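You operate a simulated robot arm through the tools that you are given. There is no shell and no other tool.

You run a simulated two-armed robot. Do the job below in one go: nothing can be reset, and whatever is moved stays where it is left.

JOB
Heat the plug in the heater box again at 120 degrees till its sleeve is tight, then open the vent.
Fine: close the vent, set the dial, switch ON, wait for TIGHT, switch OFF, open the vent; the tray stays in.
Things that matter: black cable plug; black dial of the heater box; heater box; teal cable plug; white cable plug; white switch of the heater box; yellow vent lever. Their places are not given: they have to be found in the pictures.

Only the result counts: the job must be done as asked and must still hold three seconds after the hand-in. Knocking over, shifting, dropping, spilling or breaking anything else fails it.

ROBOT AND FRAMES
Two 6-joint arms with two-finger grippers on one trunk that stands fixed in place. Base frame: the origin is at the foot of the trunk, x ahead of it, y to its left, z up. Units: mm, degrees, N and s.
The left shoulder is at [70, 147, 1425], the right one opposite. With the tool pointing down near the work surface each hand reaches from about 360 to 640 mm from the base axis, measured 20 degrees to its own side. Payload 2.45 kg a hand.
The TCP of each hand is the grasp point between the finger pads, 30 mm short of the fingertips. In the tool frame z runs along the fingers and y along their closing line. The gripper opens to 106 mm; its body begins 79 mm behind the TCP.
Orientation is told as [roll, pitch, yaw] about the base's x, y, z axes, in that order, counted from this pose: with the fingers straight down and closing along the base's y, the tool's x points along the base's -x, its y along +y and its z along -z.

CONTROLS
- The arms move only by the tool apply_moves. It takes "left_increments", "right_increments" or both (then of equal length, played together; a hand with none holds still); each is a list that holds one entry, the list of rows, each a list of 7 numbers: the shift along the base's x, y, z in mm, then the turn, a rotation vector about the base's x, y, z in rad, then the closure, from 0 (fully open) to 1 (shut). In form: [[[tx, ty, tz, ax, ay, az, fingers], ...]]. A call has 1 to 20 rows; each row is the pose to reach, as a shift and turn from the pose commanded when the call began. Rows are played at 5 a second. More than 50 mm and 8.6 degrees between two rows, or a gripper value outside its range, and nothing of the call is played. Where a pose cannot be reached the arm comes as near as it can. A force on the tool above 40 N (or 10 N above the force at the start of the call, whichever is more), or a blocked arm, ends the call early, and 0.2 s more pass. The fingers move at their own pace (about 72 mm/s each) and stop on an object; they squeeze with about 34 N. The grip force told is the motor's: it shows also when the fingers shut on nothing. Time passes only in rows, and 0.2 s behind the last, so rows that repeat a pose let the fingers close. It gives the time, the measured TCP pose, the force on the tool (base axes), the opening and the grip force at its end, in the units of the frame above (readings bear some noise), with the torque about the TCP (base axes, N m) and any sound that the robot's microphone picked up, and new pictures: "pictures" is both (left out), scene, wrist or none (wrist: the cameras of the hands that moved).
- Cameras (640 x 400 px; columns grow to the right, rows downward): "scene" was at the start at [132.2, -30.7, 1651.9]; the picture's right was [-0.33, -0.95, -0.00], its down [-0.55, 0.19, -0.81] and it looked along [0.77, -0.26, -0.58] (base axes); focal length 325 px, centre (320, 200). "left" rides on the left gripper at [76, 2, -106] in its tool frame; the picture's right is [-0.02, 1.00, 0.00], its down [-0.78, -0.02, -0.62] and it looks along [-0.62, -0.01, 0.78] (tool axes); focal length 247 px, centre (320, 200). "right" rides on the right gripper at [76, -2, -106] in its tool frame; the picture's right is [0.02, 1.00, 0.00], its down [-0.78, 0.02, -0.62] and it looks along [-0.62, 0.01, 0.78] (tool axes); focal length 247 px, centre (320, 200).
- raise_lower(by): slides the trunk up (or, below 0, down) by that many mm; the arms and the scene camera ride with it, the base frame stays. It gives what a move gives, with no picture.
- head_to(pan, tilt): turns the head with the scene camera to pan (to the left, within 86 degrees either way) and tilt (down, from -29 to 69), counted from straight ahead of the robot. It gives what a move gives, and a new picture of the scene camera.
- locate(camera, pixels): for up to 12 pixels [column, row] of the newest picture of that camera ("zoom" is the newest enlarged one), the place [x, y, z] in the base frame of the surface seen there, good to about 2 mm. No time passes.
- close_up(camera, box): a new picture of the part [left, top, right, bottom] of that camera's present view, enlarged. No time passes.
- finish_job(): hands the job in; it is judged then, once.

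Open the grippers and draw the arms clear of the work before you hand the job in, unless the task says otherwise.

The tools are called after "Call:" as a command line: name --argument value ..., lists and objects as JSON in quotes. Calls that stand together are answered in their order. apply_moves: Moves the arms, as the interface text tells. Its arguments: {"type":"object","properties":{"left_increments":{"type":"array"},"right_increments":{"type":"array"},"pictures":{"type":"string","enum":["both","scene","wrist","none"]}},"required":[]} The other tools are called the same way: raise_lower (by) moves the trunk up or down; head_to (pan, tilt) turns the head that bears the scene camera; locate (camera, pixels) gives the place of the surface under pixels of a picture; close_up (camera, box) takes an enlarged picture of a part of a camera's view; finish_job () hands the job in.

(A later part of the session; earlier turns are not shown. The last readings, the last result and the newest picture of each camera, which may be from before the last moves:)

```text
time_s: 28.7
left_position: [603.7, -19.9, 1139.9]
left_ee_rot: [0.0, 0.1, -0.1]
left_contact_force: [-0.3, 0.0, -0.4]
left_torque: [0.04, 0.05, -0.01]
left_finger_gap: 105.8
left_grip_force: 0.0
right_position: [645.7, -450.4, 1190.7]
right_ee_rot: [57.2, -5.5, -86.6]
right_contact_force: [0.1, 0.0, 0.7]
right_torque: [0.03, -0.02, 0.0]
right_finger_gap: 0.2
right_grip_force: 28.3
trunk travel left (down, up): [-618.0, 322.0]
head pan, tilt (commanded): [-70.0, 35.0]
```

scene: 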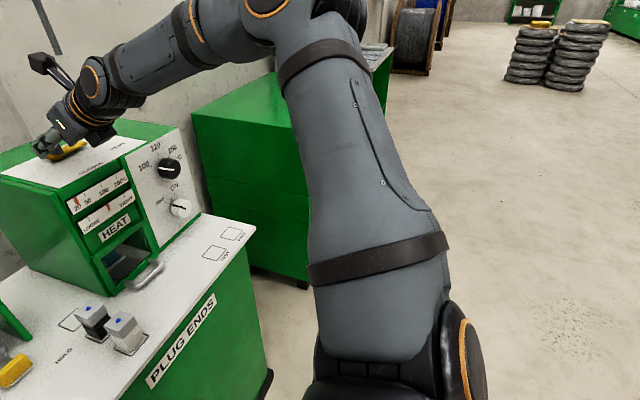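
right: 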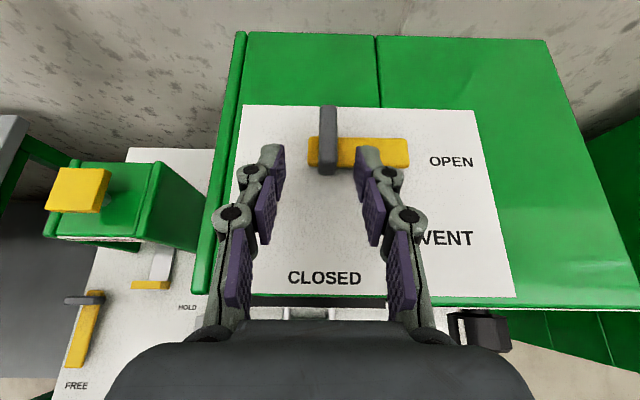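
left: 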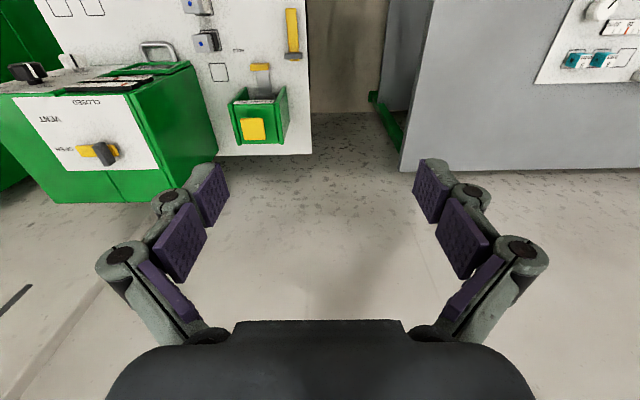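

No rows were flagged; the tool is about halfway back. I continue the spin to the original roll.

Call:
apply_moves --right_increments '[[[0, 0, 0, -0.1125, 0, 0.0708, 1], [0, 0, 0, -0.225, 0, 0.1417, 1], [0, 0, 0, -0.3374, 0, 0.2126, 1], [0, 0, 0, -0.45, 0, 0.2835, 1], [0, 0, 0, -0.5624, 0, 0.3543, 1], [0, 0, 0, -0.6749, 0, 0.4252, 1], [0, 0, 0, -0.7874, 0, 0.496, 1], [0, 0, 0, -0.8999, 0, 0.567, 1], [0, 0, 0, -1.0124, 0, 0.6378, 1], [0, 0, 0, -1.1249, 0, 0.7087, 1], [0, 0, 0, -1.2365, 0, 0.779, 1], [0, 0, 0, -1.2365, 0, 0.779, 0.6]]]'

```text
time_s: 31.3
left_position: [604.8, -21.4, 1139.2]
left_ee_rot: [-0.1, 0.1, 0.0]
left_contact_force: [-0.2, -0.3, 0.3]
left_torque: [-0.03, -0.03, 0.02]
left_finger_gap: 105.9
left_grip_force: 0.0
right_position: [645.5, -450.8, 1190.0]
right_ee_rot: [-0.7, -57.7, 0.4]
right_contact_force: [0.3, -1.2, -0.3]
right_torque: [0.03, -0.04, 0.0]
right_finger_gap: 42.5
right_grip_force: 0.6
trunk travel left (down, up): [-618.0, 322.0]
head pan, tilt (commanded): [-70.0, 35.0]
```

scene: 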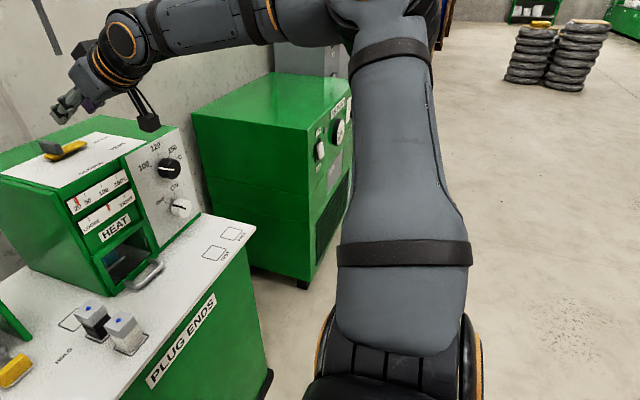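
right: 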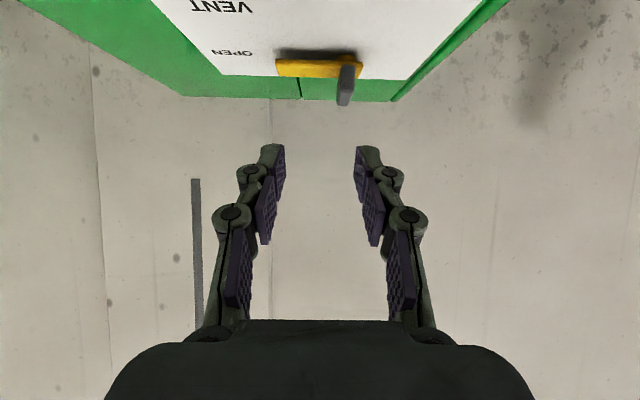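

The tool is back to original roll at (645.5,−451,1190), pitch −58°. I probe forward at this height to (725,−431,1180).

Call:
apply_moves --right_increments '[[[20, 5, 0, 0, 0, 0, 0.6], [40, 10, -3, 0, 0, 0, 0.6], [60, 15, -6, 0, 0, 0, 0.6], [80, 20, -10, 0, 0, 0, 0.6], [80, 20, -10, 0, 0, 0, 0.6]]]'

```text
time_s: 32.5
left_position: [604.2, -19.9, 1140.4]
left_ee_rot: [0.0, 0.1, 0.0]
left_contact_force: [-0.9, -0.1, 0.8]
left_torque: [-0.06, 0.0, 0.02]
left_finger_gap: 106.0
left_grip_force: 0.0
right_position: [697.1, -434.4, 1178.0]
right_ee_rot: [-0.8, -57.9, 0.2]
right_contact_force: [-0.5, 0.4, -0.1]
right_torque: [-0.01, 0.0, 0.01]
right_finger_gap: 42.6
right_grip_force: 0.1
right hand out of reach, approached as far as the arm can: row 3, 4, 5
trunk travel left (down, up): [-618.0, 322.0]
head pan, tilt (commanded): [-70.0, 35.0]
```

scene: 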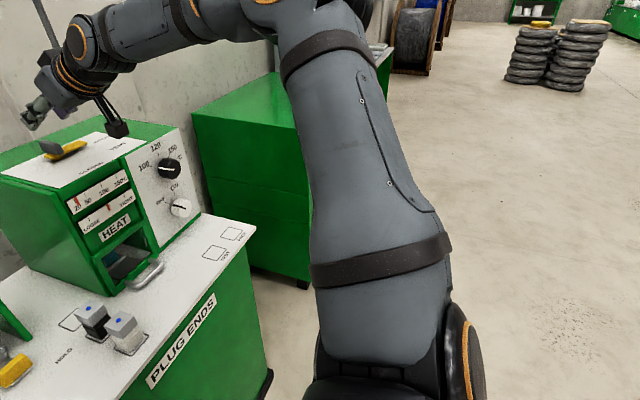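
right: 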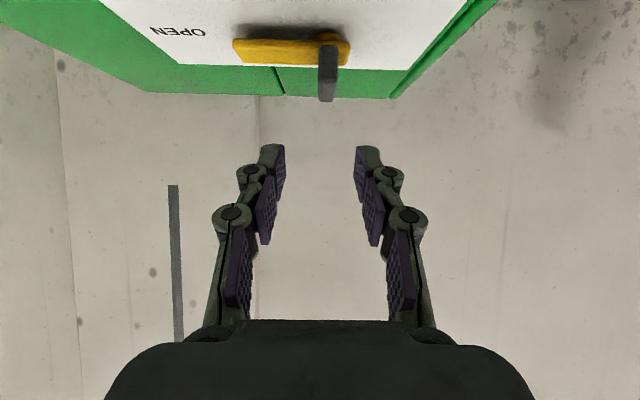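

Same stall (697,−434,1178) with either roll, so this is the real reach: about 690 mm from the shoulder at this tilt. The fingertips can still push the block's front wing with a flatter, radially yawed tool; I return to (645,−450,1190) and put the camera back on top.

Call:
apply_moves --right_increments '[[[-30, -10, 8, 0, 0, 0, 1], [-52, -16, 12, 0.118, 0, -0.0746, 1], [-52, -16, 12, 0.2369, 0, -0.1492, 1], [-52, -16, 12, 0.3553, 0, -0.2239, 1], [-52, -16, 12, 0.4738, 0, -0.2985, 1], [-52, -16, 12, 0.5922, 0, -0.3731, 1], [-52, -16, 12, 0.7106, 0, -0.4477, 1], [-52, -16, 12, 0.8291, 0, -0.5223, 1], [-52, -16, 12, 0.9475, 0, -0.597, 1], [-52, -16, 12, 1.066, 0, -0.6716, 1], [-52, -16, 12, 1.1844, 0, -0.7462, 1], [-52, -16, 12, 1.3028, 0, -0.8208, 1], [-52, -16, 12, 1.4213, 0, -0.8954, 1]]]' --pictures "none"

Call:
apply_moves --right_increments '[[[0, 0, 0, 0.1125, 0, -0.0708, 1], [0, 0, 0, 0.225, 0, -0.1417, 1], [0, 0, 0, 0.3374, 0, -0.2126, 1], [0, 0, 0, 0.45, 0, -0.2835, 1], [0, 0, 0, 0.5624, 0, -0.3543, 1], [0, 0, 0, 0.6749, 0, -0.4252, 1], [0, 0, 0, 0.7874, 0, -0.496, 1], [0, 0, 0, 0.8999, 0, -0.567, 1], [0, 0, 0, 1.0124, 0, -0.6378, 1], [0, 0, 0, 1.1249, 0, -0.7087, 1], [0, 0, 0, 1.2365, 0, -0.779, 1], [0, 0, 0, 1.2365, 0, -0.779, 1]]]' --pictures "none"

```text
time_s: 35.3
left_position: [603.5, -21.7, 1140.1]
left_ee_rot: [-0.1, 0.1, 0.0]
left_contact_force: [0.0, -0.4, 0.2]
left_torque: [0.01, 0.0, -0.01]
left_finger_gap: 106.1
left_grip_force: 0.1
right_position: [646.0, -449.9, 1191.5]
right_ee_rot: [57.1, 5.3, -93.4]
right_contact_force: [0.3, -0.3, -0.2]
right_torque: [-0.01, -0.02, 0.0]
right_finger_gap: 0.0
right_grip_force: 28.2
trunk travel left (down, up): [-618.0, 322.0]
head pan, tilt (commanded): [-70.0, 35.0]
```

```text
time_s: 37.9
left_position: [602.0, -20.6, 1140.3]
left_ee_rot: [0.0, 0.1, 0.0]
left_contact_force: [-0.2, -0.2, -0.3]
left_torque: [0.0, 0.08, 0.02]
left_finger_gap: 106.4
left_grip_force: 0.0
right_position: [650.1, -452.0, 1192.3]
right_ee_rot: [-0.4, 57.7, -179.7]
right_contact_force: [-0.2, 0.9, -0.2]
right_torque: [0.03, -0.03, -0.01]
right_finger_gap: 0.2
right_grip_force: 28.3
right hand out of reach, approached as far as the arm can: row 11, 12
trunk travel left (down, up): [-618.0, 322.0]
head pan, tilt (commanded): [-70.0, 35.0]
```

The tool is flipped again at (650,−452,1192). I now yaw it −24° and flatten it by 12° while moving to about (680,−452,1170), fingers closed.

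Call:
apply_moves --right_increments '[[[6, 0, -4, -0.0088, -0.0413, -0.0835, 1], [12, 0, -8, -0.0176, -0.0825, -0.1669, 1], [18, 0, -12, -0.0263, -0.1238, -0.2504, 1], [24, 0, -16, -0.0351, -0.165, -0.3338, 1], [30, 0, -22, -0.0439, -0.2063, -0.4173, 1], [30, 0, -22, -0.0439, -0.2063, -0.4173, 1]]]'

Call:
head_to --pan -42 --tilt 25

```text
time_s: 39.3
left_position: [603.0, -19.7, 1139.0]
left_ee_rot: [-0.1, 0.0, -0.1]
left_contact_force: [-0.4, 0.4, 0.6]
left_torque: [0.01, -0.02, 0.04]
left_finger_gap: 105.9
left_grip_force: 0.0
right_position: [756.5, -546.8, 1170.0]
right_ee_rot: [-2.8, 68.8, 160.3]
right_contact_force: [0.8, 1.2, -1.0]
right_torque: [-0.03, 0.0, 0.0]
right_finger_gap: 0.3
right_grip_force: 28.6
right hand out of reach, approached as far as the arm can: row 1, 2, 3, 4, 5, 6
trunk travel left (down, up): [-618.0, 322.0]
head pan, tilt (commanded): [-70.0, 35.0]
```

scene: 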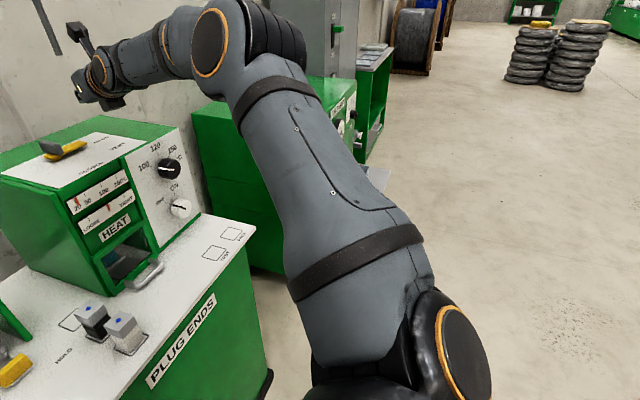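
right: 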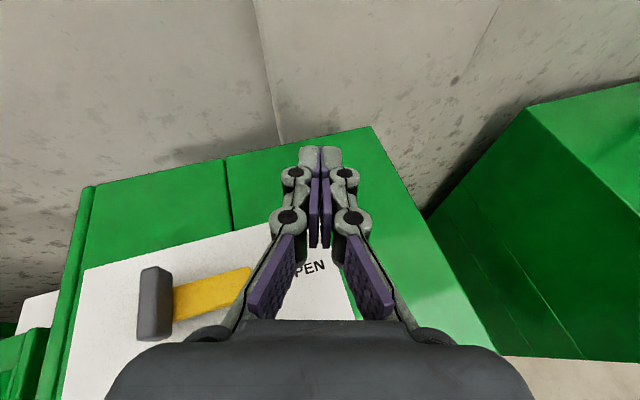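

```text
time_s: 40.2
left_position: [604.8, -20.6, 1139.2]
left_ee_rot: [0.0, 0.2, 0.0]
left_contact_force: [0.1, 0.2, 0.5]
left_torque: [-0.02, -0.02, -0.01]
left_finger_gap: 106.0
left_grip_force: 0.1
right_position: [756.0, -546.4, 1168.7]
right_ee_rot: [-2.7, 68.6, 160.3]
right_contact_force: [0.0, 0.1, 0.2]
right_torque: [0.01, -0.02, 0.01]
right_finger_gap: 0.2
right_grip_force: 29.1
trunk travel left (down, up): [-618.0, 322.0]
head pan, tilt (commanded): [-42.0, 25.0]
```

scene: 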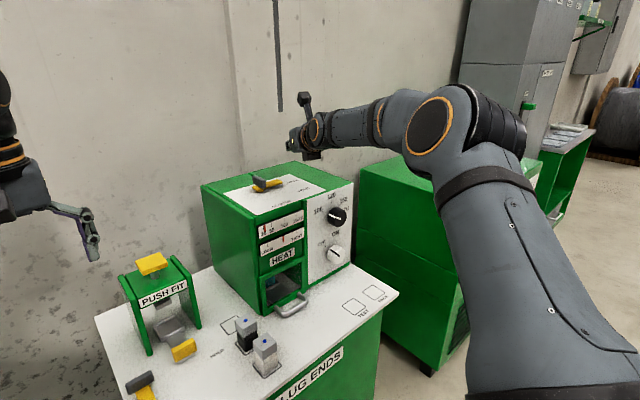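

The solver slid the hand to (756,−547,1169) – so reach is much larger than thought and some joint limit is the issue. I look closely at the wrist to understand its joints before moving on.

Call:
close_up --camera "scene" --box '[270, 70, 530, 230]'

Call:
locate --camera "scene" --pixels '[[432, 126], [470, 100], [385, 115], [345, 122], [322, 130], [316, 130], [295, 138], [480, 170], [520, 250], [560, 330], [490, 190], [400, 110]]'

```text
2.46 times, centred on (400, 150) of scene
```

zoom: 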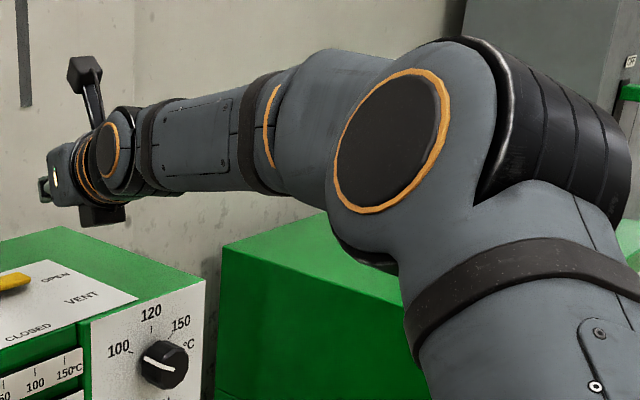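

```text
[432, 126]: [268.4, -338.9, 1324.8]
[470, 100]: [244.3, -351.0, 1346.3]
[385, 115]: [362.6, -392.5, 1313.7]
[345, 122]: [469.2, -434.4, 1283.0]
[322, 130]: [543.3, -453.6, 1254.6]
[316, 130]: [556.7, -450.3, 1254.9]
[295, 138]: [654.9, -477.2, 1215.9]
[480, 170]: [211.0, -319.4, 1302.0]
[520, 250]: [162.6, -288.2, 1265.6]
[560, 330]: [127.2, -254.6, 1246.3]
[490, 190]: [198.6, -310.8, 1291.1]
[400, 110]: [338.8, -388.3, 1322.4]
```

Analysing the stalls: they all share a wrist azimuth of about −32…−36° from the shoulder, i.e. a shoulder-joint limit; approaching with the tool yawed to the left (wrist further right) should avoid it. I back off and spin the tool back to its original roll.

Call:
apply_moves --right_increments '[[[-35, 10, 15, 0, 0, 0, 1], [-70, 20, 30, 0, 0, 0, 1], [-70, 20, 30, -0.125, 0.0375, 0.0505, 1], [-70, 20, 30, -0.25, 0.075, 0.101, 1], [-70, 20, 30, -0.375, 0.1126, 0.1516, 1], [-70, 20, 30, -0.5, 0.15, 0.202, 1], [-70, 20, 30, -0.625, 0.1876, 0.2527, 1], [-70, 20, 30, -0.75, 0.2251, 0.3032, 1], [-70, 20, 30, -0.875, 0.2626, 0.3538, 1], [-70, 20, 30, -1.0, 0.3, 0.4043, 1], [-70, 20, 30, -1.125, 0.3377, 0.4549, 1], [-70, 20, 30, -1.25, 0.3752, 0.5054, 1], [-70, 20, 30, -1.375, 0.4127, 0.5559, 1], [-70, 20, 30, -1.5, 0.4502, 0.6065, 1]]]' --pictures "none"

```text
time_s: 43.2
left_position: [604.3, -20.2, 1138.9]
left_ee_rot: [0.0, 0.1, 0.0]
left_contact_force: [0.1, 0.1, -0.1]
left_torque: [0.01, 0.03, 0.01]
left_finger_gap: 105.9
left_grip_force: 0.1
right_position: [685.7, -526.8, 1202.6]
right_ee_rot: [68.6, -5.0, -104.9]
right_contact_force: [-0.4, -0.1, -0.1]
right_torque: [-0.01, 0.02, -0.02]
right_finger_gap: 0.1
right_grip_force: 28.4
right hand out of reach, approached as far as the arm can: row 1, 2, 3, 4, 5, 6, 7, 8, 9
trunk travel left (down, up): [-618.0, 322.0]
head pan, tilt (commanded): [-42.0, 25.0]
```

The hand is at (685.7,−527,1203) midway through the spin, last rows clean. I finish the spin to the original roll.

Call:
apply_moves --right_increments '[[[0, 0, 0, -0.1182, 0.0358, 0.0482, 1], [0, 0, 0, -0.2365, 0.0717, 0.0965, 1], [0, 0, 0, -0.3547, 0.1075, 0.1447, 1], [0, 0, 0, -0.473, 0.1433, 0.193, 1], [0, 0, 0, -0.5912, 0.1792, 0.2412, 1], [0, 0, 0, -0.7094, 0.215, 0.2894, 1], [0, 0, 0, -0.8277, 0.2508, 0.3377, 1], [0, 0, 0, -0.9459, 0.2866, 0.3859, 1], [0, 0, 0, -1.0642, 0.3225, 0.4342, 1], [0, 0, 0, -1.1824, 0.3583, 0.4824, 1], [0, 0, 0, -1.3, 0.394, 0.5307, 1], [0, 0, 0, -1.3, 0.394, 0.5307, 1]]]' --pictures "scene"

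```text
time_s: 45.8
left_position: [603.6, -19.6, 1138.8]
left_ee_rot: [-0.1, 0.2, 0.0]
left_contact_force: [0.4, 0.2, 0.6]
left_torque: [-0.02, 0.01, 0.03]
left_finger_gap: 106.2
left_grip_force: 0.1
right_position: [685.6, -527.4, 1202.9]
right_ee_rot: [3.0, -68.5, -20.0]
right_contact_force: [-0.3, 0.6, 0.3]
right_torque: [0.03, -0.01, 0.0]
right_finger_gap: 0.1
right_grip_force: 28.5
trunk travel left (down, up): [-618.0, 322.0]
head pan, tilt (commanded): [-42.0, 25.0]
```

scene: 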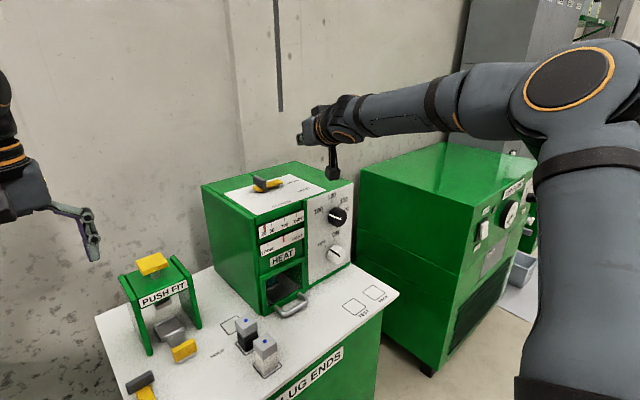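

The tool is back at the original roll, [3,−68.5,−20], clear above the box. I now yaw it to about +25° (pointing forward-left) while drawing back to (640,−500,1190).

Call:
apply_moves --right_increments '[[[-10, 5, -2, -0.0037, 0.0103, 0.1227, 1], [-20, 10, -4, -0.0074, 0.0205, 0.2454, 1], [-30, 15, -6, -0.0112, 0.0308, 0.368, 1], [-38, 20, -8, -0.0149, 0.0411, 0.4907, 1], [-45, 25, -10, -0.0186, 0.0513, 0.6134, 1], [-45, 27, -12, -0.0223, 0.0616, 0.7361, 1], [-45, 27, -12, -0.0223, 0.0616, 0.7361, 1]]]'

```text
time_s: 47.4
left_position: [604.9, -20.0, 1139.8]
left_ee_rot: [0.0, 0.2, 0.0]
left_contact_force: [0.2, 0.4, -0.6]
left_torque: [-0.02, 0.01, 0.01]
left_finger_gap: 106.3
left_grip_force: 0.1
right_position: [598.8, -488.4, 1183.1]
right_ee_rot: [0.3, -65.1, 24.8]
right_contact_force: [0.6, -0.2, -0.6]
right_torque: [-0.01, -0.01, -0.01]
right_finger_gap: 0.0
right_grip_force: 28.6
right hand out of reach, approached as far as the arm can: row 4, 5, 6, 7
trunk travel left (down, up): [-618.0, 322.0]
head pan, tilt (commanded): [-42.0, 25.0]
```

scene: 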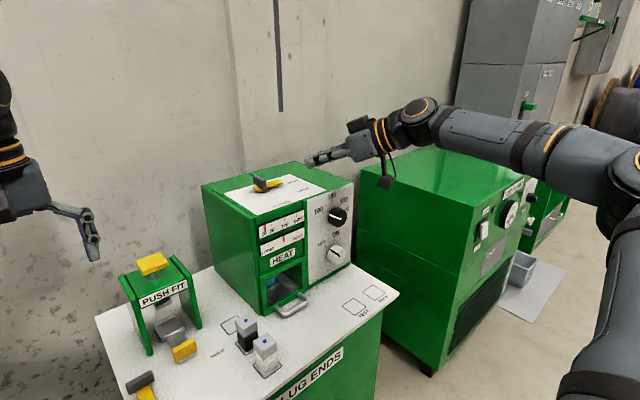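
right: 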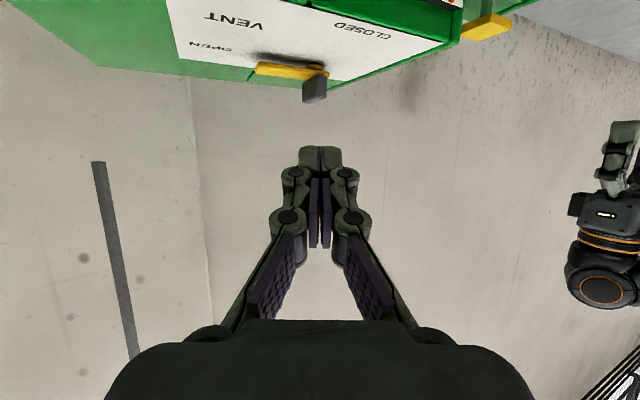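

Stalled again at (599,−488,1183) with the elbow still bent far right. I locate forearm and elbow points once more to identify the limiting joint.

Call:
locate --camera "scene" --pixels '[[420, 107], [440, 125], [480, 130], [530, 140], [560, 150], [600, 165], [630, 190], [625, 260], [610, 330], [600, 380], [382, 140], [635, 160]]'

Call:
head_to --pan -70 --tilt 30

```text
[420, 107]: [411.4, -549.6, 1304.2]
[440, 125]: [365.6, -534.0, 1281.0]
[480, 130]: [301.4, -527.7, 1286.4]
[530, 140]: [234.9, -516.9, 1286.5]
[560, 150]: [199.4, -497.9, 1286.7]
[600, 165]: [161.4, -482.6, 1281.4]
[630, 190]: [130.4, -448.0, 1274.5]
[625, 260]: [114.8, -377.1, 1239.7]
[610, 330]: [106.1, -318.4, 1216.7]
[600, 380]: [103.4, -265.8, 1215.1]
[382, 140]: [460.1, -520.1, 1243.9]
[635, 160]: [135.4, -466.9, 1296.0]
```

```text
time_s: 48.4
left_position: [603.0, -21.8, 1138.9]
left_ee_rot: [0.0, 0.1, 0.1]
left_contact_force: [0.1, 0.3, -0.6]
left_torque: [0.02, 0.0, -0.01]
left_finger_gap: 106.0
left_grip_force: 0.1
right_position: [598.7, -488.8, 1182.5]
right_ee_rot: [0.4, -64.9, 24.6]
right_contact_force: [0.3, 0.8, -0.5]
right_torque: [0.0, 0.03, -0.02]
right_finger_gap: 0.1
right_grip_force: 28.5
trunk travel left (down, up): [-618.0, 322.0]
head pan, tilt (commanded): [-70.0, 30.0]
```

scene: 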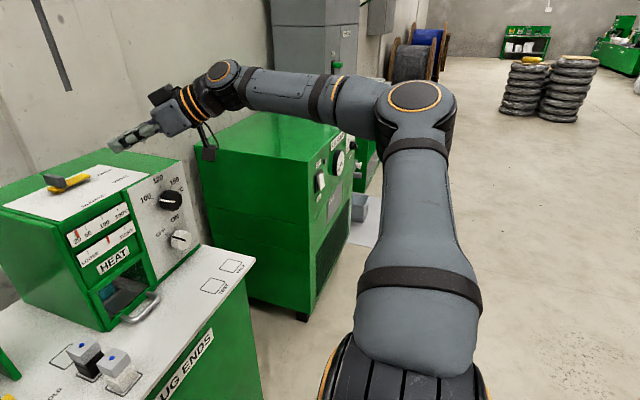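

The stalls fit a shoulder singularity: the first joint's axis runs roughly (0.8,−0.6,0.15) from the shoulder, and with the trunk this low the wrist sits right on it. I raise the trunk back so the wrist will work well below that axis.

Call:
raise_lower --by 280

Call:
head_to --pan -42 --tilt 40

```text
time_s: 51.2
left_position: [604.4, -20.2, 1419.1]
left_ee_rot: [0.0, 0.1, 0.0]
left_contact_force: [0.0, 0.2, 0.4]
left_torque: [0.0, 0.01, 0.0]
left_finger_gap: 106.1
left_grip_force: 0.1
right_position: [600.3, -488.0, 1463.4]
right_ee_rot: [0.3, -65.1, 24.7]
right_contact_force: [-0.4, -0.2, -0.3]
right_torque: [-0.03, 0.02, 0.0]
right_finger_gap: 0.0
right_grip_force: 28.3
trunk travel left (down, up): [-898.0, 42.0]
head pan, tilt (commanded): [-70.0, 30.0]
```

```text
time_s: 52.1
left_position: [603.4, -20.1, 1420.2]
left_ee_rot: [0.0, 0.1, 0.1]
left_contact_force: [0.4, -0.9, 0.5]
left_torque: [-0.02, 0.0, -0.02]
left_finger_gap: 106.0
left_grip_force: 0.0
right_position: [598.1, -489.9, 1461.4]
right_ee_rot: [0.3, -65.0, 24.6]
right_contact_force: [0.0, 0.2, 0.0]
right_torque: [0.01, -0.01, 0.03]
right_finger_gap: 0.1
right_grip_force: 28.0
trunk travel left (down, up): [-898.0, 42.0]
head pan, tilt (commanded): [-42.0, 40.0]
```

scene: 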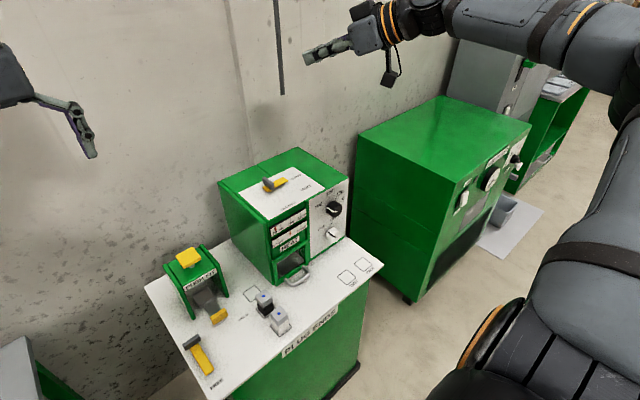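

The hand is high and free at (598,−490,1461). I turn the tool to yaw 0, pitch −58 and move so the wrist sits above the shoulder axis (TCP ≈ (666,−455,1483)).

Call:
apply_moves --right_increments '[[[10, 6, 4, -0.0044, 0.02, -0.0718, 1], [20, 12, 8, -0.0088, 0.0401, -0.1435, 1], [32, 18, 12, -0.0131, 0.0601, -0.2153, 1], [44, 24, 16, -0.0175, 0.0802, -0.2871, 1], [56, 30, 20, -0.0219, 0.1002, -0.3588, 1], [66, 35, 22, -0.0263, 0.1203, -0.4306, 1], [66, 35, 22, -0.0263, 0.1203, -0.4306, 1]]]'

```text
time_s: 53.7
left_position: [602.7, -22.2, 1419.5]
left_ee_rot: [-0.1, 0.1, 0.0]
left_contact_force: [0.6, 0.4, -0.2]
left_torque: [0.03, -0.06, -0.01]
left_finger_gap: 105.9
left_grip_force: 0.0
right_position: [665.4, -454.7, 1484.7]
right_ee_rot: [0.2, -58.0, 0.0]
right_contact_force: [-0.8, 0.1, -0.2]
right_torque: [0.02, -0.02, -0.02]
right_finger_gap: 0.2
right_grip_force: 28.3
trunk travel left (down, up): [-898.0, 42.0]
head pan, tilt (commanded): [-42.0, 40.0]
```

scene: 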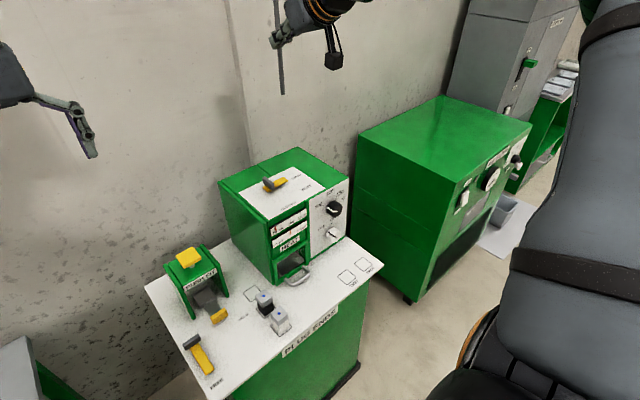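
right: 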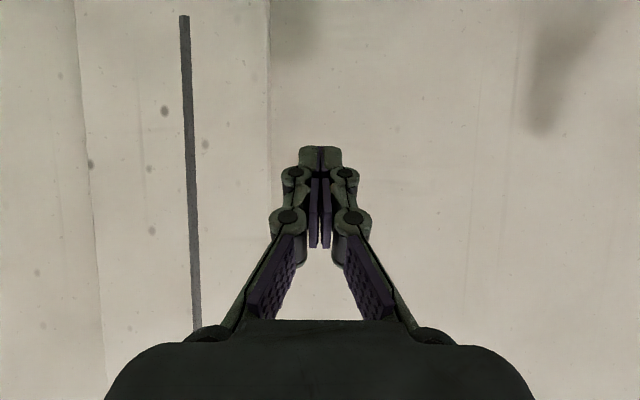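

Reached exactly (665,−455,1485). I now descend straight down 280 mm in 40 mm rows to carry the wrist across and below the shoulder axis.

Call:
apply_moves --right_increments '[[[0, 0, -40, 0, 0, 0, 1], [0, 0, -80, 0, 0, 0, 1], [0, 0, -120, 0, 0, 0, 1], [0, 0, -160, 0, 0, 0, 1], [0, 0, -200, 0, 0, 0, 1], [0, 0, -240, 0, 0, 0, 1], [0, 0, -280, 0, 0, 0, 1], [0, 0, -280, 0, 0, 0, 1]]]'

```text
time_s: 55.5
left_position: [603.4, -20.7, 1421.1]
left_ee_rot: [0.0, 0.0, 0.0]
left_contact_force: [0.0, -0.7, 0.0]
left_torque: [0.02, -0.04, 0.02]
left_finger_gap: 106.1
left_grip_force: 0.1
right_position: [664.0, -453.5, 1205.4]
right_ee_rot: [0.2, -58.1, 0.1]
right_contact_force: [0.6, -0.8, -0.2]
right_torque: [-0.02, 0.03, -0.01]
right_finger_gap: 0.0
right_grip_force: 28.6
right hand out of reach, approached as far as the arm can: row 5
trunk travel left (down, up): [-898.0, 42.0]
head pan, tilt (commanded): [-42.0, 40.0]
```

scene: 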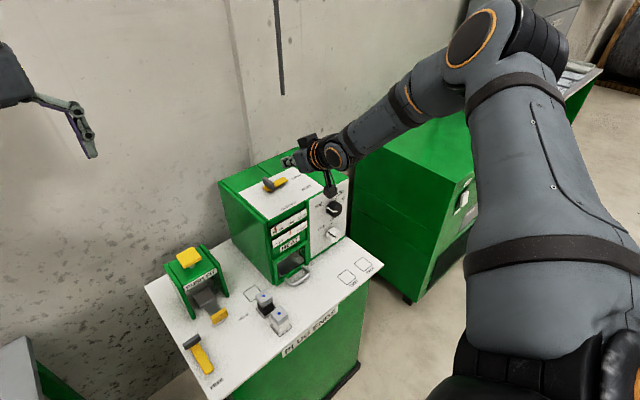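
right: 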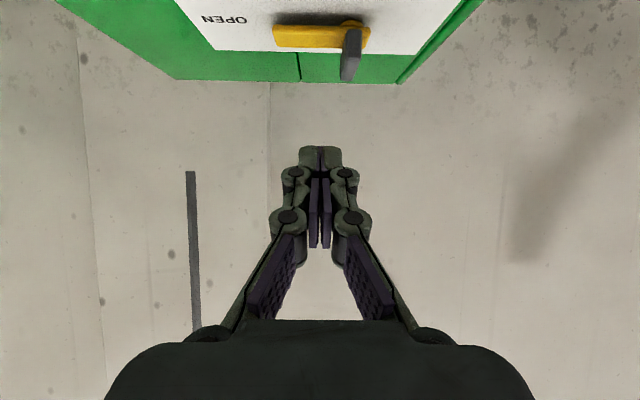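

It crossed and is now at (664,−453.5,1205). I probe forward at this height to (735,−433,1195).

Call:
apply_moves --right_increments '[[[20, 6, 0, 0, 0, 0, 0.6], [40, 12, -3, 0, 0, 0, 0.6], [60, 18, -6, 0, 0, 0, 0.6], [72, 21, -10, 0, 0, 0, 0.6], [72, 21, -10, 0, 0, 0, 0.6]]]'

```text
time_s: 56.7
left_position: [604.6, -20.7, 1418.8]
left_ee_rot: [0.0, 0.1, 0.1]
left_contact_force: [-0.4, -0.1, 1.2]
left_torque: [-0.03, -0.02, -0.01]
left_finger_gap: 106.0
left_grip_force: 0.1
right_position: [720.6, -443.8, 1198.7]
right_ee_rot: [0.4, -58.1, -0.1]
right_contact_force: [0.2, 0.1, -0.8]
right_torque: [-0.01, 0.02, -0.01]
right_finger_gap: 42.4
right_grip_force: 0.1
right hand out of reach, approached as far as the arm can: row 3, 4, 5
trunk travel left (down, up): [-898.0, 42.0]
head pan, tilt (commanded): [-42.0, 40.0]
```

scene: 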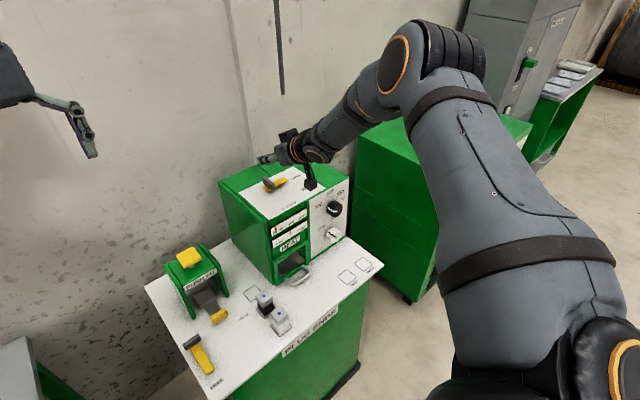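
right: 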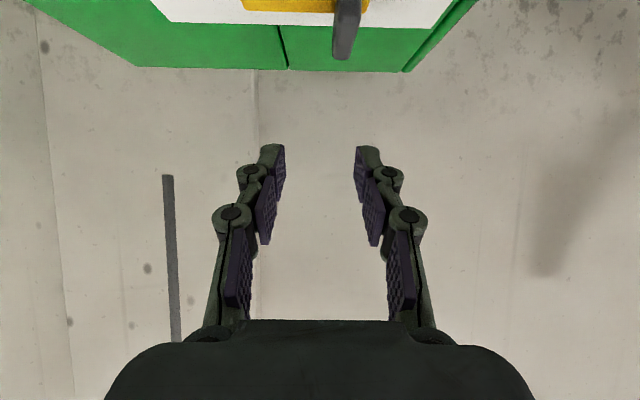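

Now at (720.6,−444,1199), 25 mm further than before. I locate the elbow and wrist again to check the posture.

Call:
locate --camera "scene" --pixels '[[392, 65], [385, 100], [345, 125], [318, 150], [330, 140], [440, 95], [470, 150], [500, 200], [540, 270], [560, 340], [455, 50], [620, 370]]'

```text
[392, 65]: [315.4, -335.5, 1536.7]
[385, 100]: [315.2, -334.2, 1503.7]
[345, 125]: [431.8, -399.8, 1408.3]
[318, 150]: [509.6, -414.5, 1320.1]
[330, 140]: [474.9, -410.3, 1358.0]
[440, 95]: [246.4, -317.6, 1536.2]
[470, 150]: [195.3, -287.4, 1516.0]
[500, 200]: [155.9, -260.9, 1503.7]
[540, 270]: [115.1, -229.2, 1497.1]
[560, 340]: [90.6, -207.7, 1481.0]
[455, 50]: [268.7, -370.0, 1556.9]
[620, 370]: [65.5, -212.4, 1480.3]
```

The upper arm now lies nearly along that first-joint axis and the wrist hangs ~200 mm below it, which is a healthier posture. I probe downward from here (fingers open 43 mm, still well above the lever).

Call:
apply_moves --right_increments '[[[-3, 4, -15, 0, 0, 0, 0.6], [-3, 8, -30, 0, 0, 0, 0.6], [-3, 12, -40, 0, 0, 0, 0.6], [-3, 12, -40, 0, 0, 0, 0.6]]]'

```text
time_s: 57.7
left_position: [604.0, -20.7, 1419.8]
left_ee_rot: [0.0, 0.0, 0.0]
left_contact_force: [0.5, 0.5, 0.0]
left_torque: [0.02, 0.01, -0.01]
left_finger_gap: 105.9
left_grip_force: 0.1
right_position: [706.5, -437.9, 1162.2]
right_ee_rot: [0.4, -58.1, -0.1]
right_contact_force: [-0.2, 0.2, -0.2]
right_torque: [-0.02, 0.02, -0.02]
right_finger_gap: 42.5
right_grip_force: 0.0
right hand out of reach, approached as far as the arm can: row 2, 3, 4
trunk travel left (down, up): [-898.0, 42.0]
head pan, tilt (commanded): [-42.0, 40.0]
```

scene: 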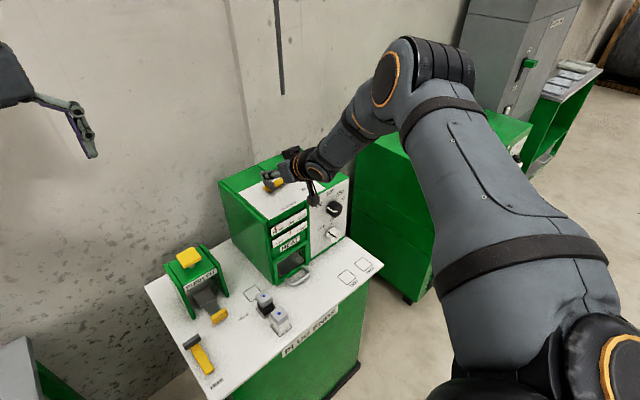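
right: 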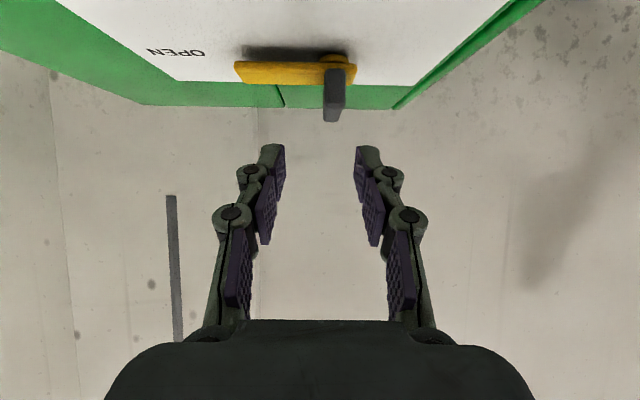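

The wrist estimate here shows the last joint near −138°, so the roll is likely the limit; in this posture the camera-on-top roll should be comfortable. I back up a little and spin the tool +180° about its axis.

Call:
apply_moves --right_increments '[[[-20, 0, 20, 0, 0, 0, 1], [-40, 0, 40, 0.118, 0, -0.0746, 1], [-40, 0, 40, 0.2369, 0, -0.1492, 1], [-40, 0, 40, 0.3553, 0, -0.2239, 1], [-40, 0, 40, 0.4738, 0, -0.2985, 1], [-40, 0, 40, 0.5922, 0, -0.3731, 1], [-40, 0, 40, 0.7106, 0, -0.4477, 1], [-40, 0, 40, 0.8291, 0, -0.5223, 1], [-40, 0, 40, 0.9475, 0, -0.597, 1], [-40, 0, 40, 1.066, 0, -0.6716, 1], [-40, 0, 40, 1.1844, 0, -0.7462, 1], [-40, 0, 40, 1.3028, 0, -0.8208, 1], [-40, 0, 40, 1.4213, 0, -0.8954, 1]]]' --pictures "none"

Call:
apply_moves --right_increments '[[[0, 0, 0, 0.1125, 0, -0.0708, 1], [0, 0, 0, 0.225, 0, -0.1417, 1], [0, 0, 0, 0.3374, 0, -0.2126, 1], [0, 0, 0, 0.45, 0, -0.2835, 1], [0, 0, 0, 0.5624, 0, -0.3543, 1], [0, 0, 0, 0.6749, 0, -0.4252, 1], [0, 0, 0, 0.7874, 0, -0.496, 1], [0, 0, 0, 0.8999, 0, -0.567, 1], [0, 0, 0, 1.0124, 0, -0.6378, 1], [0, 0, 0, 1.1249, 0, -0.7087, 1], [0, 0, 0, 1.2365, 0, -0.779, 1], [0, 0, 0, 1.2365, 0, -0.779, 1]]]'

```text
time_s: 60.5
left_position: [603.3, -20.4, 1419.9]
left_ee_rot: [0.1, 0.0, -0.1]
left_contact_force: [-0.3, -0.3, -0.2]
left_torque: [0.02, -0.02, 0.0]
left_finger_gap: 105.9
left_grip_force: 0.0
right_position: [666.0, -437.9, 1202.0]
right_ee_rot: [57.9, 5.4, -93.6]
right_contact_force: [0.2, -0.2, 0.3]
right_torque: [0.01, -0.01, -0.02]
right_finger_gap: 0.1
right_grip_force: 28.5
trunk travel left (down, up): [-898.0, 42.0]
head pan, tilt (commanded): [-42.0, 40.0]
```

```text
time_s: 63.1
left_position: [604.4, -20.5, 1420.4]
left_ee_rot: [0.1, 0.2, 0.0]
left_contact_force: [-0.3, 0.0, 0.4]
left_torque: [0.03, 0.03, 0.01]
left_finger_gap: 106.1
left_grip_force: 0.0
right_position: [658.9, -435.7, 1205.1]
right_ee_rot: [0.5, 57.5, 179.9]
right_contact_force: [-1.1, -0.3, -0.2]
right_torque: [0.01, -0.01, -0.01]
right_finger_gap: 0.0
right_grip_force: 29.0
right hand out of reach, approached as far as the arm can: row 11, 12
trunk travel left (down, up): [-898.0, 42.0]
head pan, tilt (commanded): [-42.0, 40.0]
```

scene: 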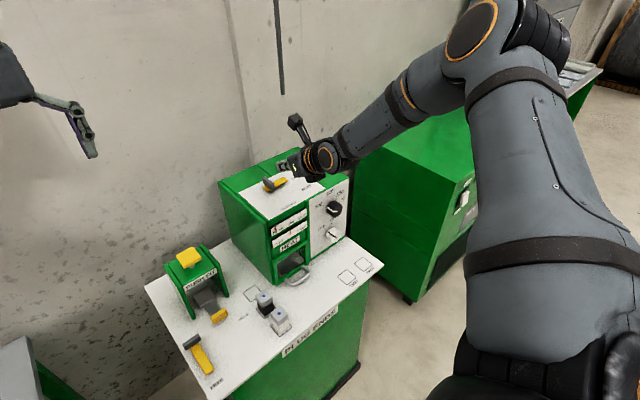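
right: 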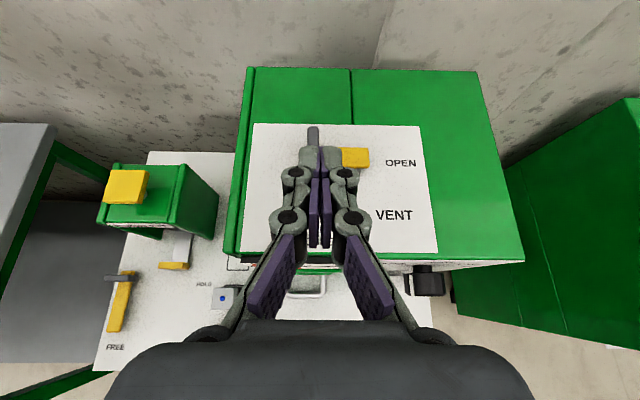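

The spin again ends at about 172°, so the roll joint's end is there. I back the roll off by ~35° to free it, keeping the camera above, and then probe forward and down again.

Call:
apply_moves --right_increments '[[[0, 0, 0, -0.118, 0, 0.0746, 1], [0, 0, 0, -0.2369, 0, 0.1492, 1], [0, 0, 0, -0.3553, 0, 0.2239, 1], [0, 0, 0, -0.4738, 0, 0.2985, 1], [0, 0, 0, -0.52, 0, 0.327, 1], [15, 0, -10, -0.52, 0, 0.327, 1], [30, 0, -20, -0.52, 0, 0.327, 1], [45, 0, -30, -0.52, 0, 0.327, 1], [60, 0, -40, -0.52, 0, 0.327, 1], [60, 0, -40, -0.52, 0, 0.327, 1]]]'

```text
time_s: 65.3
left_position: [604.0, -20.3, 1419.3]
left_ee_rot: [-0.1, 0.1, 0.0]
left_contact_force: [0.4, 0.1, -0.1]
left_torque: [0.0, 0.02, 0.0]
left_finger_gap: 105.9
left_grip_force: 0.1
right_position: [709.8, -443.0, 1167.1]
right_ee_rot: [42.4, 43.6, -127.4]
right_contact_force: [-0.2, 0.9, 0.2]
right_torque: [0.03, 0.0, 0.02]
right_finger_gap: 0.2
right_grip_force: 28.9
right hand out of reach, approached as far as the arm can: row 9, 10
trunk travel left (down, up): [-898.0, 42.0]
head pan, tilt (commanded): [-42.0, 40.0]
```

scene: 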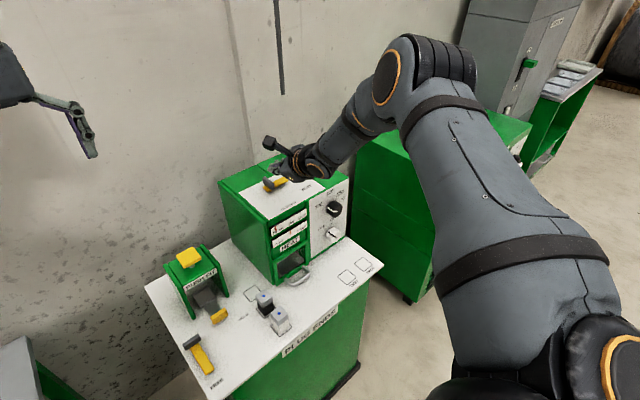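
right: 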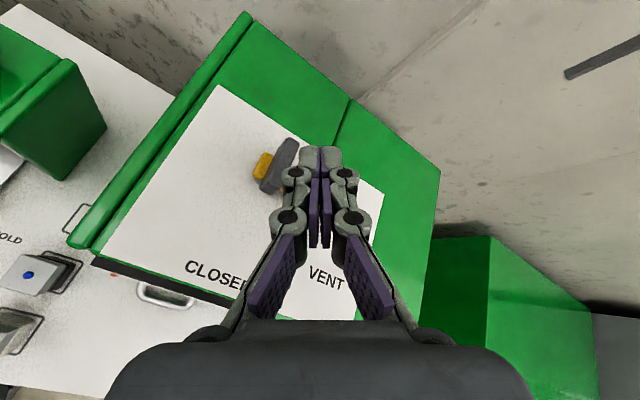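

Same stall plane again, independent of roll. The clean solution is to keep the wrist well above that shoulder axis with a much lower trunk, so I first retreat, turn the roll to mid-range and climb straight back up.

Call:
apply_moves --right_increments '[[[-22, -5, 18, 0, 0, 0, 1], [-45, -10, 37, -0.116, 0, 0.0726, 1], [-45, -10, 37, -0.2323, 0, 0.1452, 1], [-45, -10, 37, -0.3485, 0, 0.2178, 1], [-45, -10, 37, -0.4647, 0, 0.2904, 1], [-45, -10, 37, -0.5809, 0, 0.363, 1], [-45, -10, 37, -0.697, 0, 0.4357, 1], [-45, -10, 37, -0.8132, 0, 0.5083, 1], [-45, -10, 77, -0.8132, 0, 0.5083, 1], [-45, -10, 117, -0.8132, 0, 0.5083, 1], [-45, -10, 157, -0.8132, 0, 0.5083, 1], [-45, -10, 197, -0.8132, 0, 0.5083, 1], [-45, -10, 237, -0.8132, 0, 0.5083, 1], [-45, -10, 277, -0.8132, 0, 0.5083, 1], [-45, -10, 317, -0.8132, 0, 0.5083, 1], [-45, -10, 317, -0.8132, 0, 0.5083, 1]]]' --pictures "scene"

```text
time_s: 68.7
left_position: [602.5, -20.2, 1419.7]
left_ee_rot: [0.0, 0.1, 0.0]
left_contact_force: [-0.1, 0.1, 0.3]
left_torque: [-0.02, -0.01, -0.05]
left_finger_gap: 106.0
left_grip_force: 0.0
right_position: [665.6, -450.1, 1484.5]
right_ee_rot: [58.1, -0.3, -90.3]
right_contact_force: [0.0, -0.6, -0.4]
right_torque: [-0.01, -0.01, -0.03]
right_finger_gap: 0.2
right_grip_force: 28.5
right hand out of reach, approached as far as the arm can: row 11
trunk travel left (down, up): [-898.0, 42.0]
head pan, tilt (commanded): [-42.0, 40.0]
```

scene: 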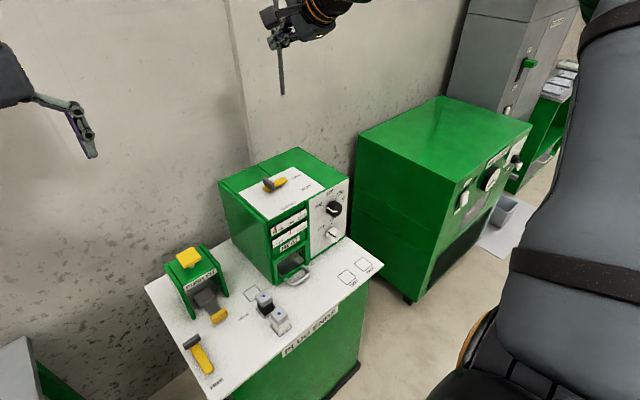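

Climbed back to (666,−450,1485). The stalls show a bound on how far left the wrist may go, so a flatter tool (≈20° down) at the lower trunk should reach the lever. I lower the trunk by 280 (hand ends at z≈1205, above the lever).

Call:
raise_lower --by -280

```text
time_s: 71.6
left_position: [604.3, -20.3, 1139.3]
left_ee_rot: [0.0, 0.2, 0.0]
left_contact_force: [0.0, -0.5, 0.4]
left_torque: [0.0, 0.01, -0.03]
left_finger_gap: 105.8
left_grip_force: 0.1
right_position: [665.3, -451.8, 1203.5]
right_ee_rot: [58.1, -0.3, -90.3]
right_contact_force: [1.1, -0.3, 0.0]
right_torque: [0.0, 0.01, 0.01]
right_finger_gap: 0.0
right_grip_force: 29.3
trunk travel left (down, up): [-618.0, 322.0]
head pan, tilt (commanded): [-42.0, 40.0]
```

Hand at (665,−452,1203). I spin the roll another +70° to bring the camera nearly on top, then look.

Call:
apply_moves --right_increments '[[[0, 0, 0, 0.115, 0, -0.0719, 1], [0, 0, 0, 0.23, 0, -0.1438, 1], [0, 0, 0, 0.345, 0, -0.2156, 1], [0, 0, 0, 0.46, 0, -0.2875, 1], [0, 0, 0, 0.575, 0, -0.3594, 1], [0, 0, 0, 0.69, 0, -0.4313, 1], [0, 0, 0, 0.805, 0, -0.5031, 1], [0, 0, 0, 0.92, 0, -0.575, 1], [0, 0, 0, 1.0346, 0, -0.6466, 1], [0, 0, 0, 1.0346, 0, -0.6466, 1]]]'

```text
time_s: 73.8
left_position: [603.3, -21.3, 1139.2]
left_ee_rot: [0.0, 0.1, 0.0]
left_contact_force: [0.2, -0.5, 0.1]
left_torque: [0.02, -0.02, -0.01]
left_finger_gap: 106.1
left_grip_force: 0.2
right_position: [664.8, -451.5, 1202.8]
right_ee_rot: [28.6, 52.4, -145.7]
right_contact_force: [-0.2, 0.5, 0.9]
right_torque: [0.0, -0.02, 0.03]
right_finger_gap: 0.0
right_grip_force: 28.2
trunk travel left (down, up): [-618.0, 322.0]
head pan, tilt (commanded): [-42.0, 40.0]
```

scene: 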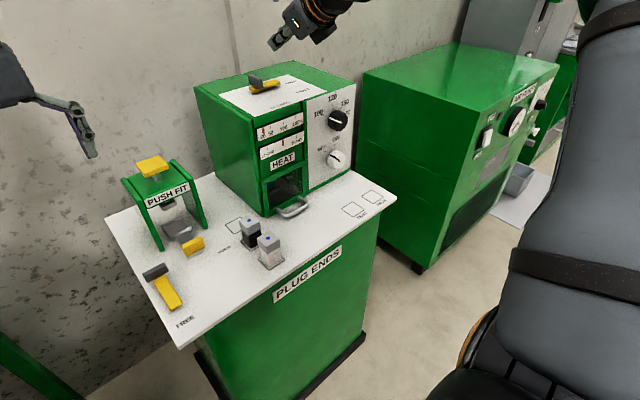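
right: 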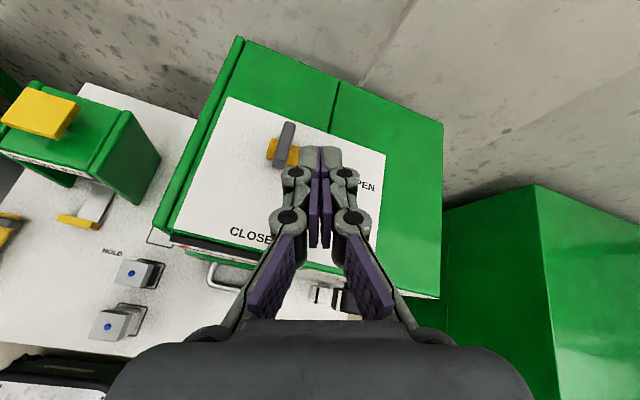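

All rows reached; the wrist camera sees the block at (285,145) and fingertips at (320,155). I flatten the tool by 12°, yaw +8°, and move to the right-front of the block at (690,−466,1160).

Call:
apply_moves --right_increments '[[[6, -4, -8, 0.004, -0.0524, 0.0349, 1], [12, -8, -18, 0.0073, -0.1047, 0.0697, 1], [18, -12, -28, 0.011, -0.157, 0.1046, 1], [25, -14, -36, 0.0146, -0.2094, 0.1394, 1], [25, -14, -43, 0.0146, -0.2094, 0.1394, 1], [25, -14, -43, 0.0146, -0.2094, 0.1394, 1]]]'

```text
time_s: 75.2
left_position: [604.1, -21.0, 1140.0]
left_ee_rot: [-0.1, 0.1, 0.0]
left_contact_force: [0.1, 0.5, -0.2]
left_torque: [0.02, 0.01, 0.01]
left_finger_gap: 106.2
left_grip_force: 0.2
right_position: [653.6, -460.4, 1162.9]
right_ee_rot: [43.1, 61.5, -125.5]
right_contact_force: [-0.1, 0.0, -0.6]
right_torque: [0.0, 0.03, -0.02]
right_finger_gap: 0.0
right_grip_force: 28.4
right hand out of reach, approached as far as the arm can: row 2, 3, 4, 5, 6
trunk travel left (down, up): [-618.0, 322.0]
head pan, tilt (commanded): [-42.0, 40.0]
```

scene: 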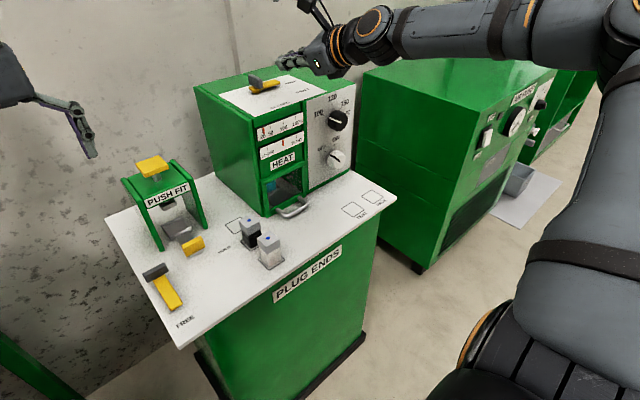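
right: 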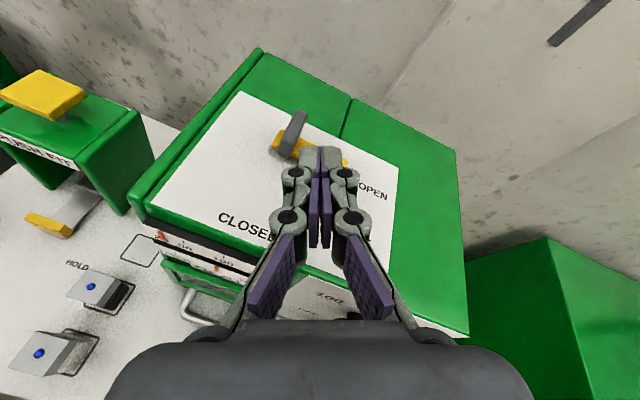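

Stalled at (653.6,−460,1163) with the elbow swung out to the right. I locate the elbow and forearm to see the wrist bend here.

Call:
locate --camera "scene" --pixels '[[375, 20], [372, 36], [420, 30], [470, 30], [520, 28], [560, 30], [600, 40], [625, 50], [620, 110], [600, 170], [580, 230], [335, 48]]'

Call:
close_up --camera "scene" --box '[260, 0, 640, 240]'

```text
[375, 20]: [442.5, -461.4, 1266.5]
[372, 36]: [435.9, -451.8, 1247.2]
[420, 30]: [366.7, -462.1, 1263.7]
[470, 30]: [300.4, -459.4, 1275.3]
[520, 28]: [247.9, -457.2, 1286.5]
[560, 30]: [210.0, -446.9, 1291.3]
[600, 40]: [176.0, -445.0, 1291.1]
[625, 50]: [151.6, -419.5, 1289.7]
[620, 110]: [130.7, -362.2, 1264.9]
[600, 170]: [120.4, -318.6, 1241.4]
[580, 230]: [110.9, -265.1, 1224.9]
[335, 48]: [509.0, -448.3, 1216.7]
```

```text
1.67 times, centred on (450, 120) of scene
```

zoom: 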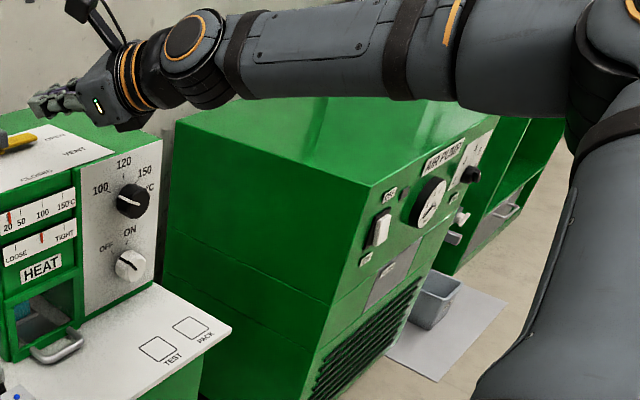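

The estimate suggests joint 4 is at a limit here, and a still lower trunk (wrist high above the shoulder) would free it. Before lowering further I draw the left arm back and up, clear of the press and table.

Call:
apply_moves --left_increments '[[[0, 0, 30, 0, 0, 0, 0], [-15, 10, 60, 0, 0, 0, 0], [-40, 20, 85, 0, 0, 0, 0], [-65, 30, 105, 0, 0, 0, 0], [-90, 40, 120, 0, 0, 0, 0], [-115, 55, 130, 0, 0, 0, 0], [-120, 60, 130, 0, 0, 0, 0]]]' --right_increments '[[[-5, 5, 10, -0.002, 0.03, -0.02, 1], [-8, 8, 20, -0.004, 0.06, -0.04, 1], [-10, 10, 30, -0.006, 0.1, -0.07, 1], [-10, 12, 40, -0.009, 0.13, -0.09, 1], [-10, 14, 50, -0.012, 0.16, -0.11, 1], [-10, 16, 55, -0.0146, 0.2, -0.13, 1], [-10, 16, 60, -0.0146, 0.2, -0.13, 1]]]' --pictures "scene"

```text
time_s: 76.8
left_position: [592.5, -13.2, 1176.1]
left_ee_rot: [0.0, -0.1, -0.1]
left_contact_force: [-0.8, 0.1, 0.0]
left_torque: [0.02, -0.01, 0.03]
left_finger_gap: 105.9
left_grip_force: 0.0
left hand out of reach, approached as far as the arm can: row 1, 2, 3, 4, 5, 6, 7
right_position: [643.5, -443.3, 1224.1]
right_ee_rot: [29.1, 52.8, -144.6]
right_contact_force: [0.6, 0.2, 0.4]
right_torque: [0.0, -0.01, 0.0]
right_finger_gap: 0.0
right_grip_force: 28.8
trunk travel left (down, up): [-618.0, 322.0]
head pan, tilt (commanded): [-42.0, 40.0]
```

scene: 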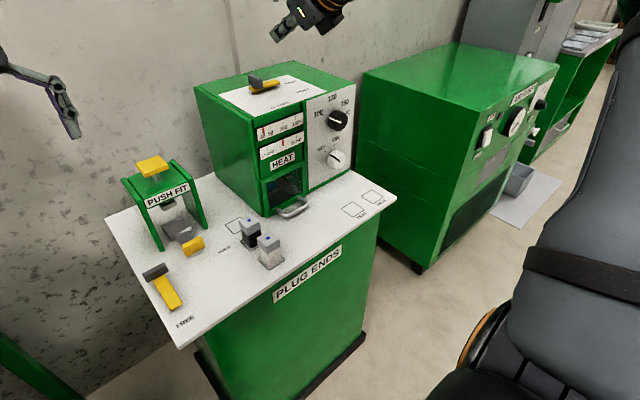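

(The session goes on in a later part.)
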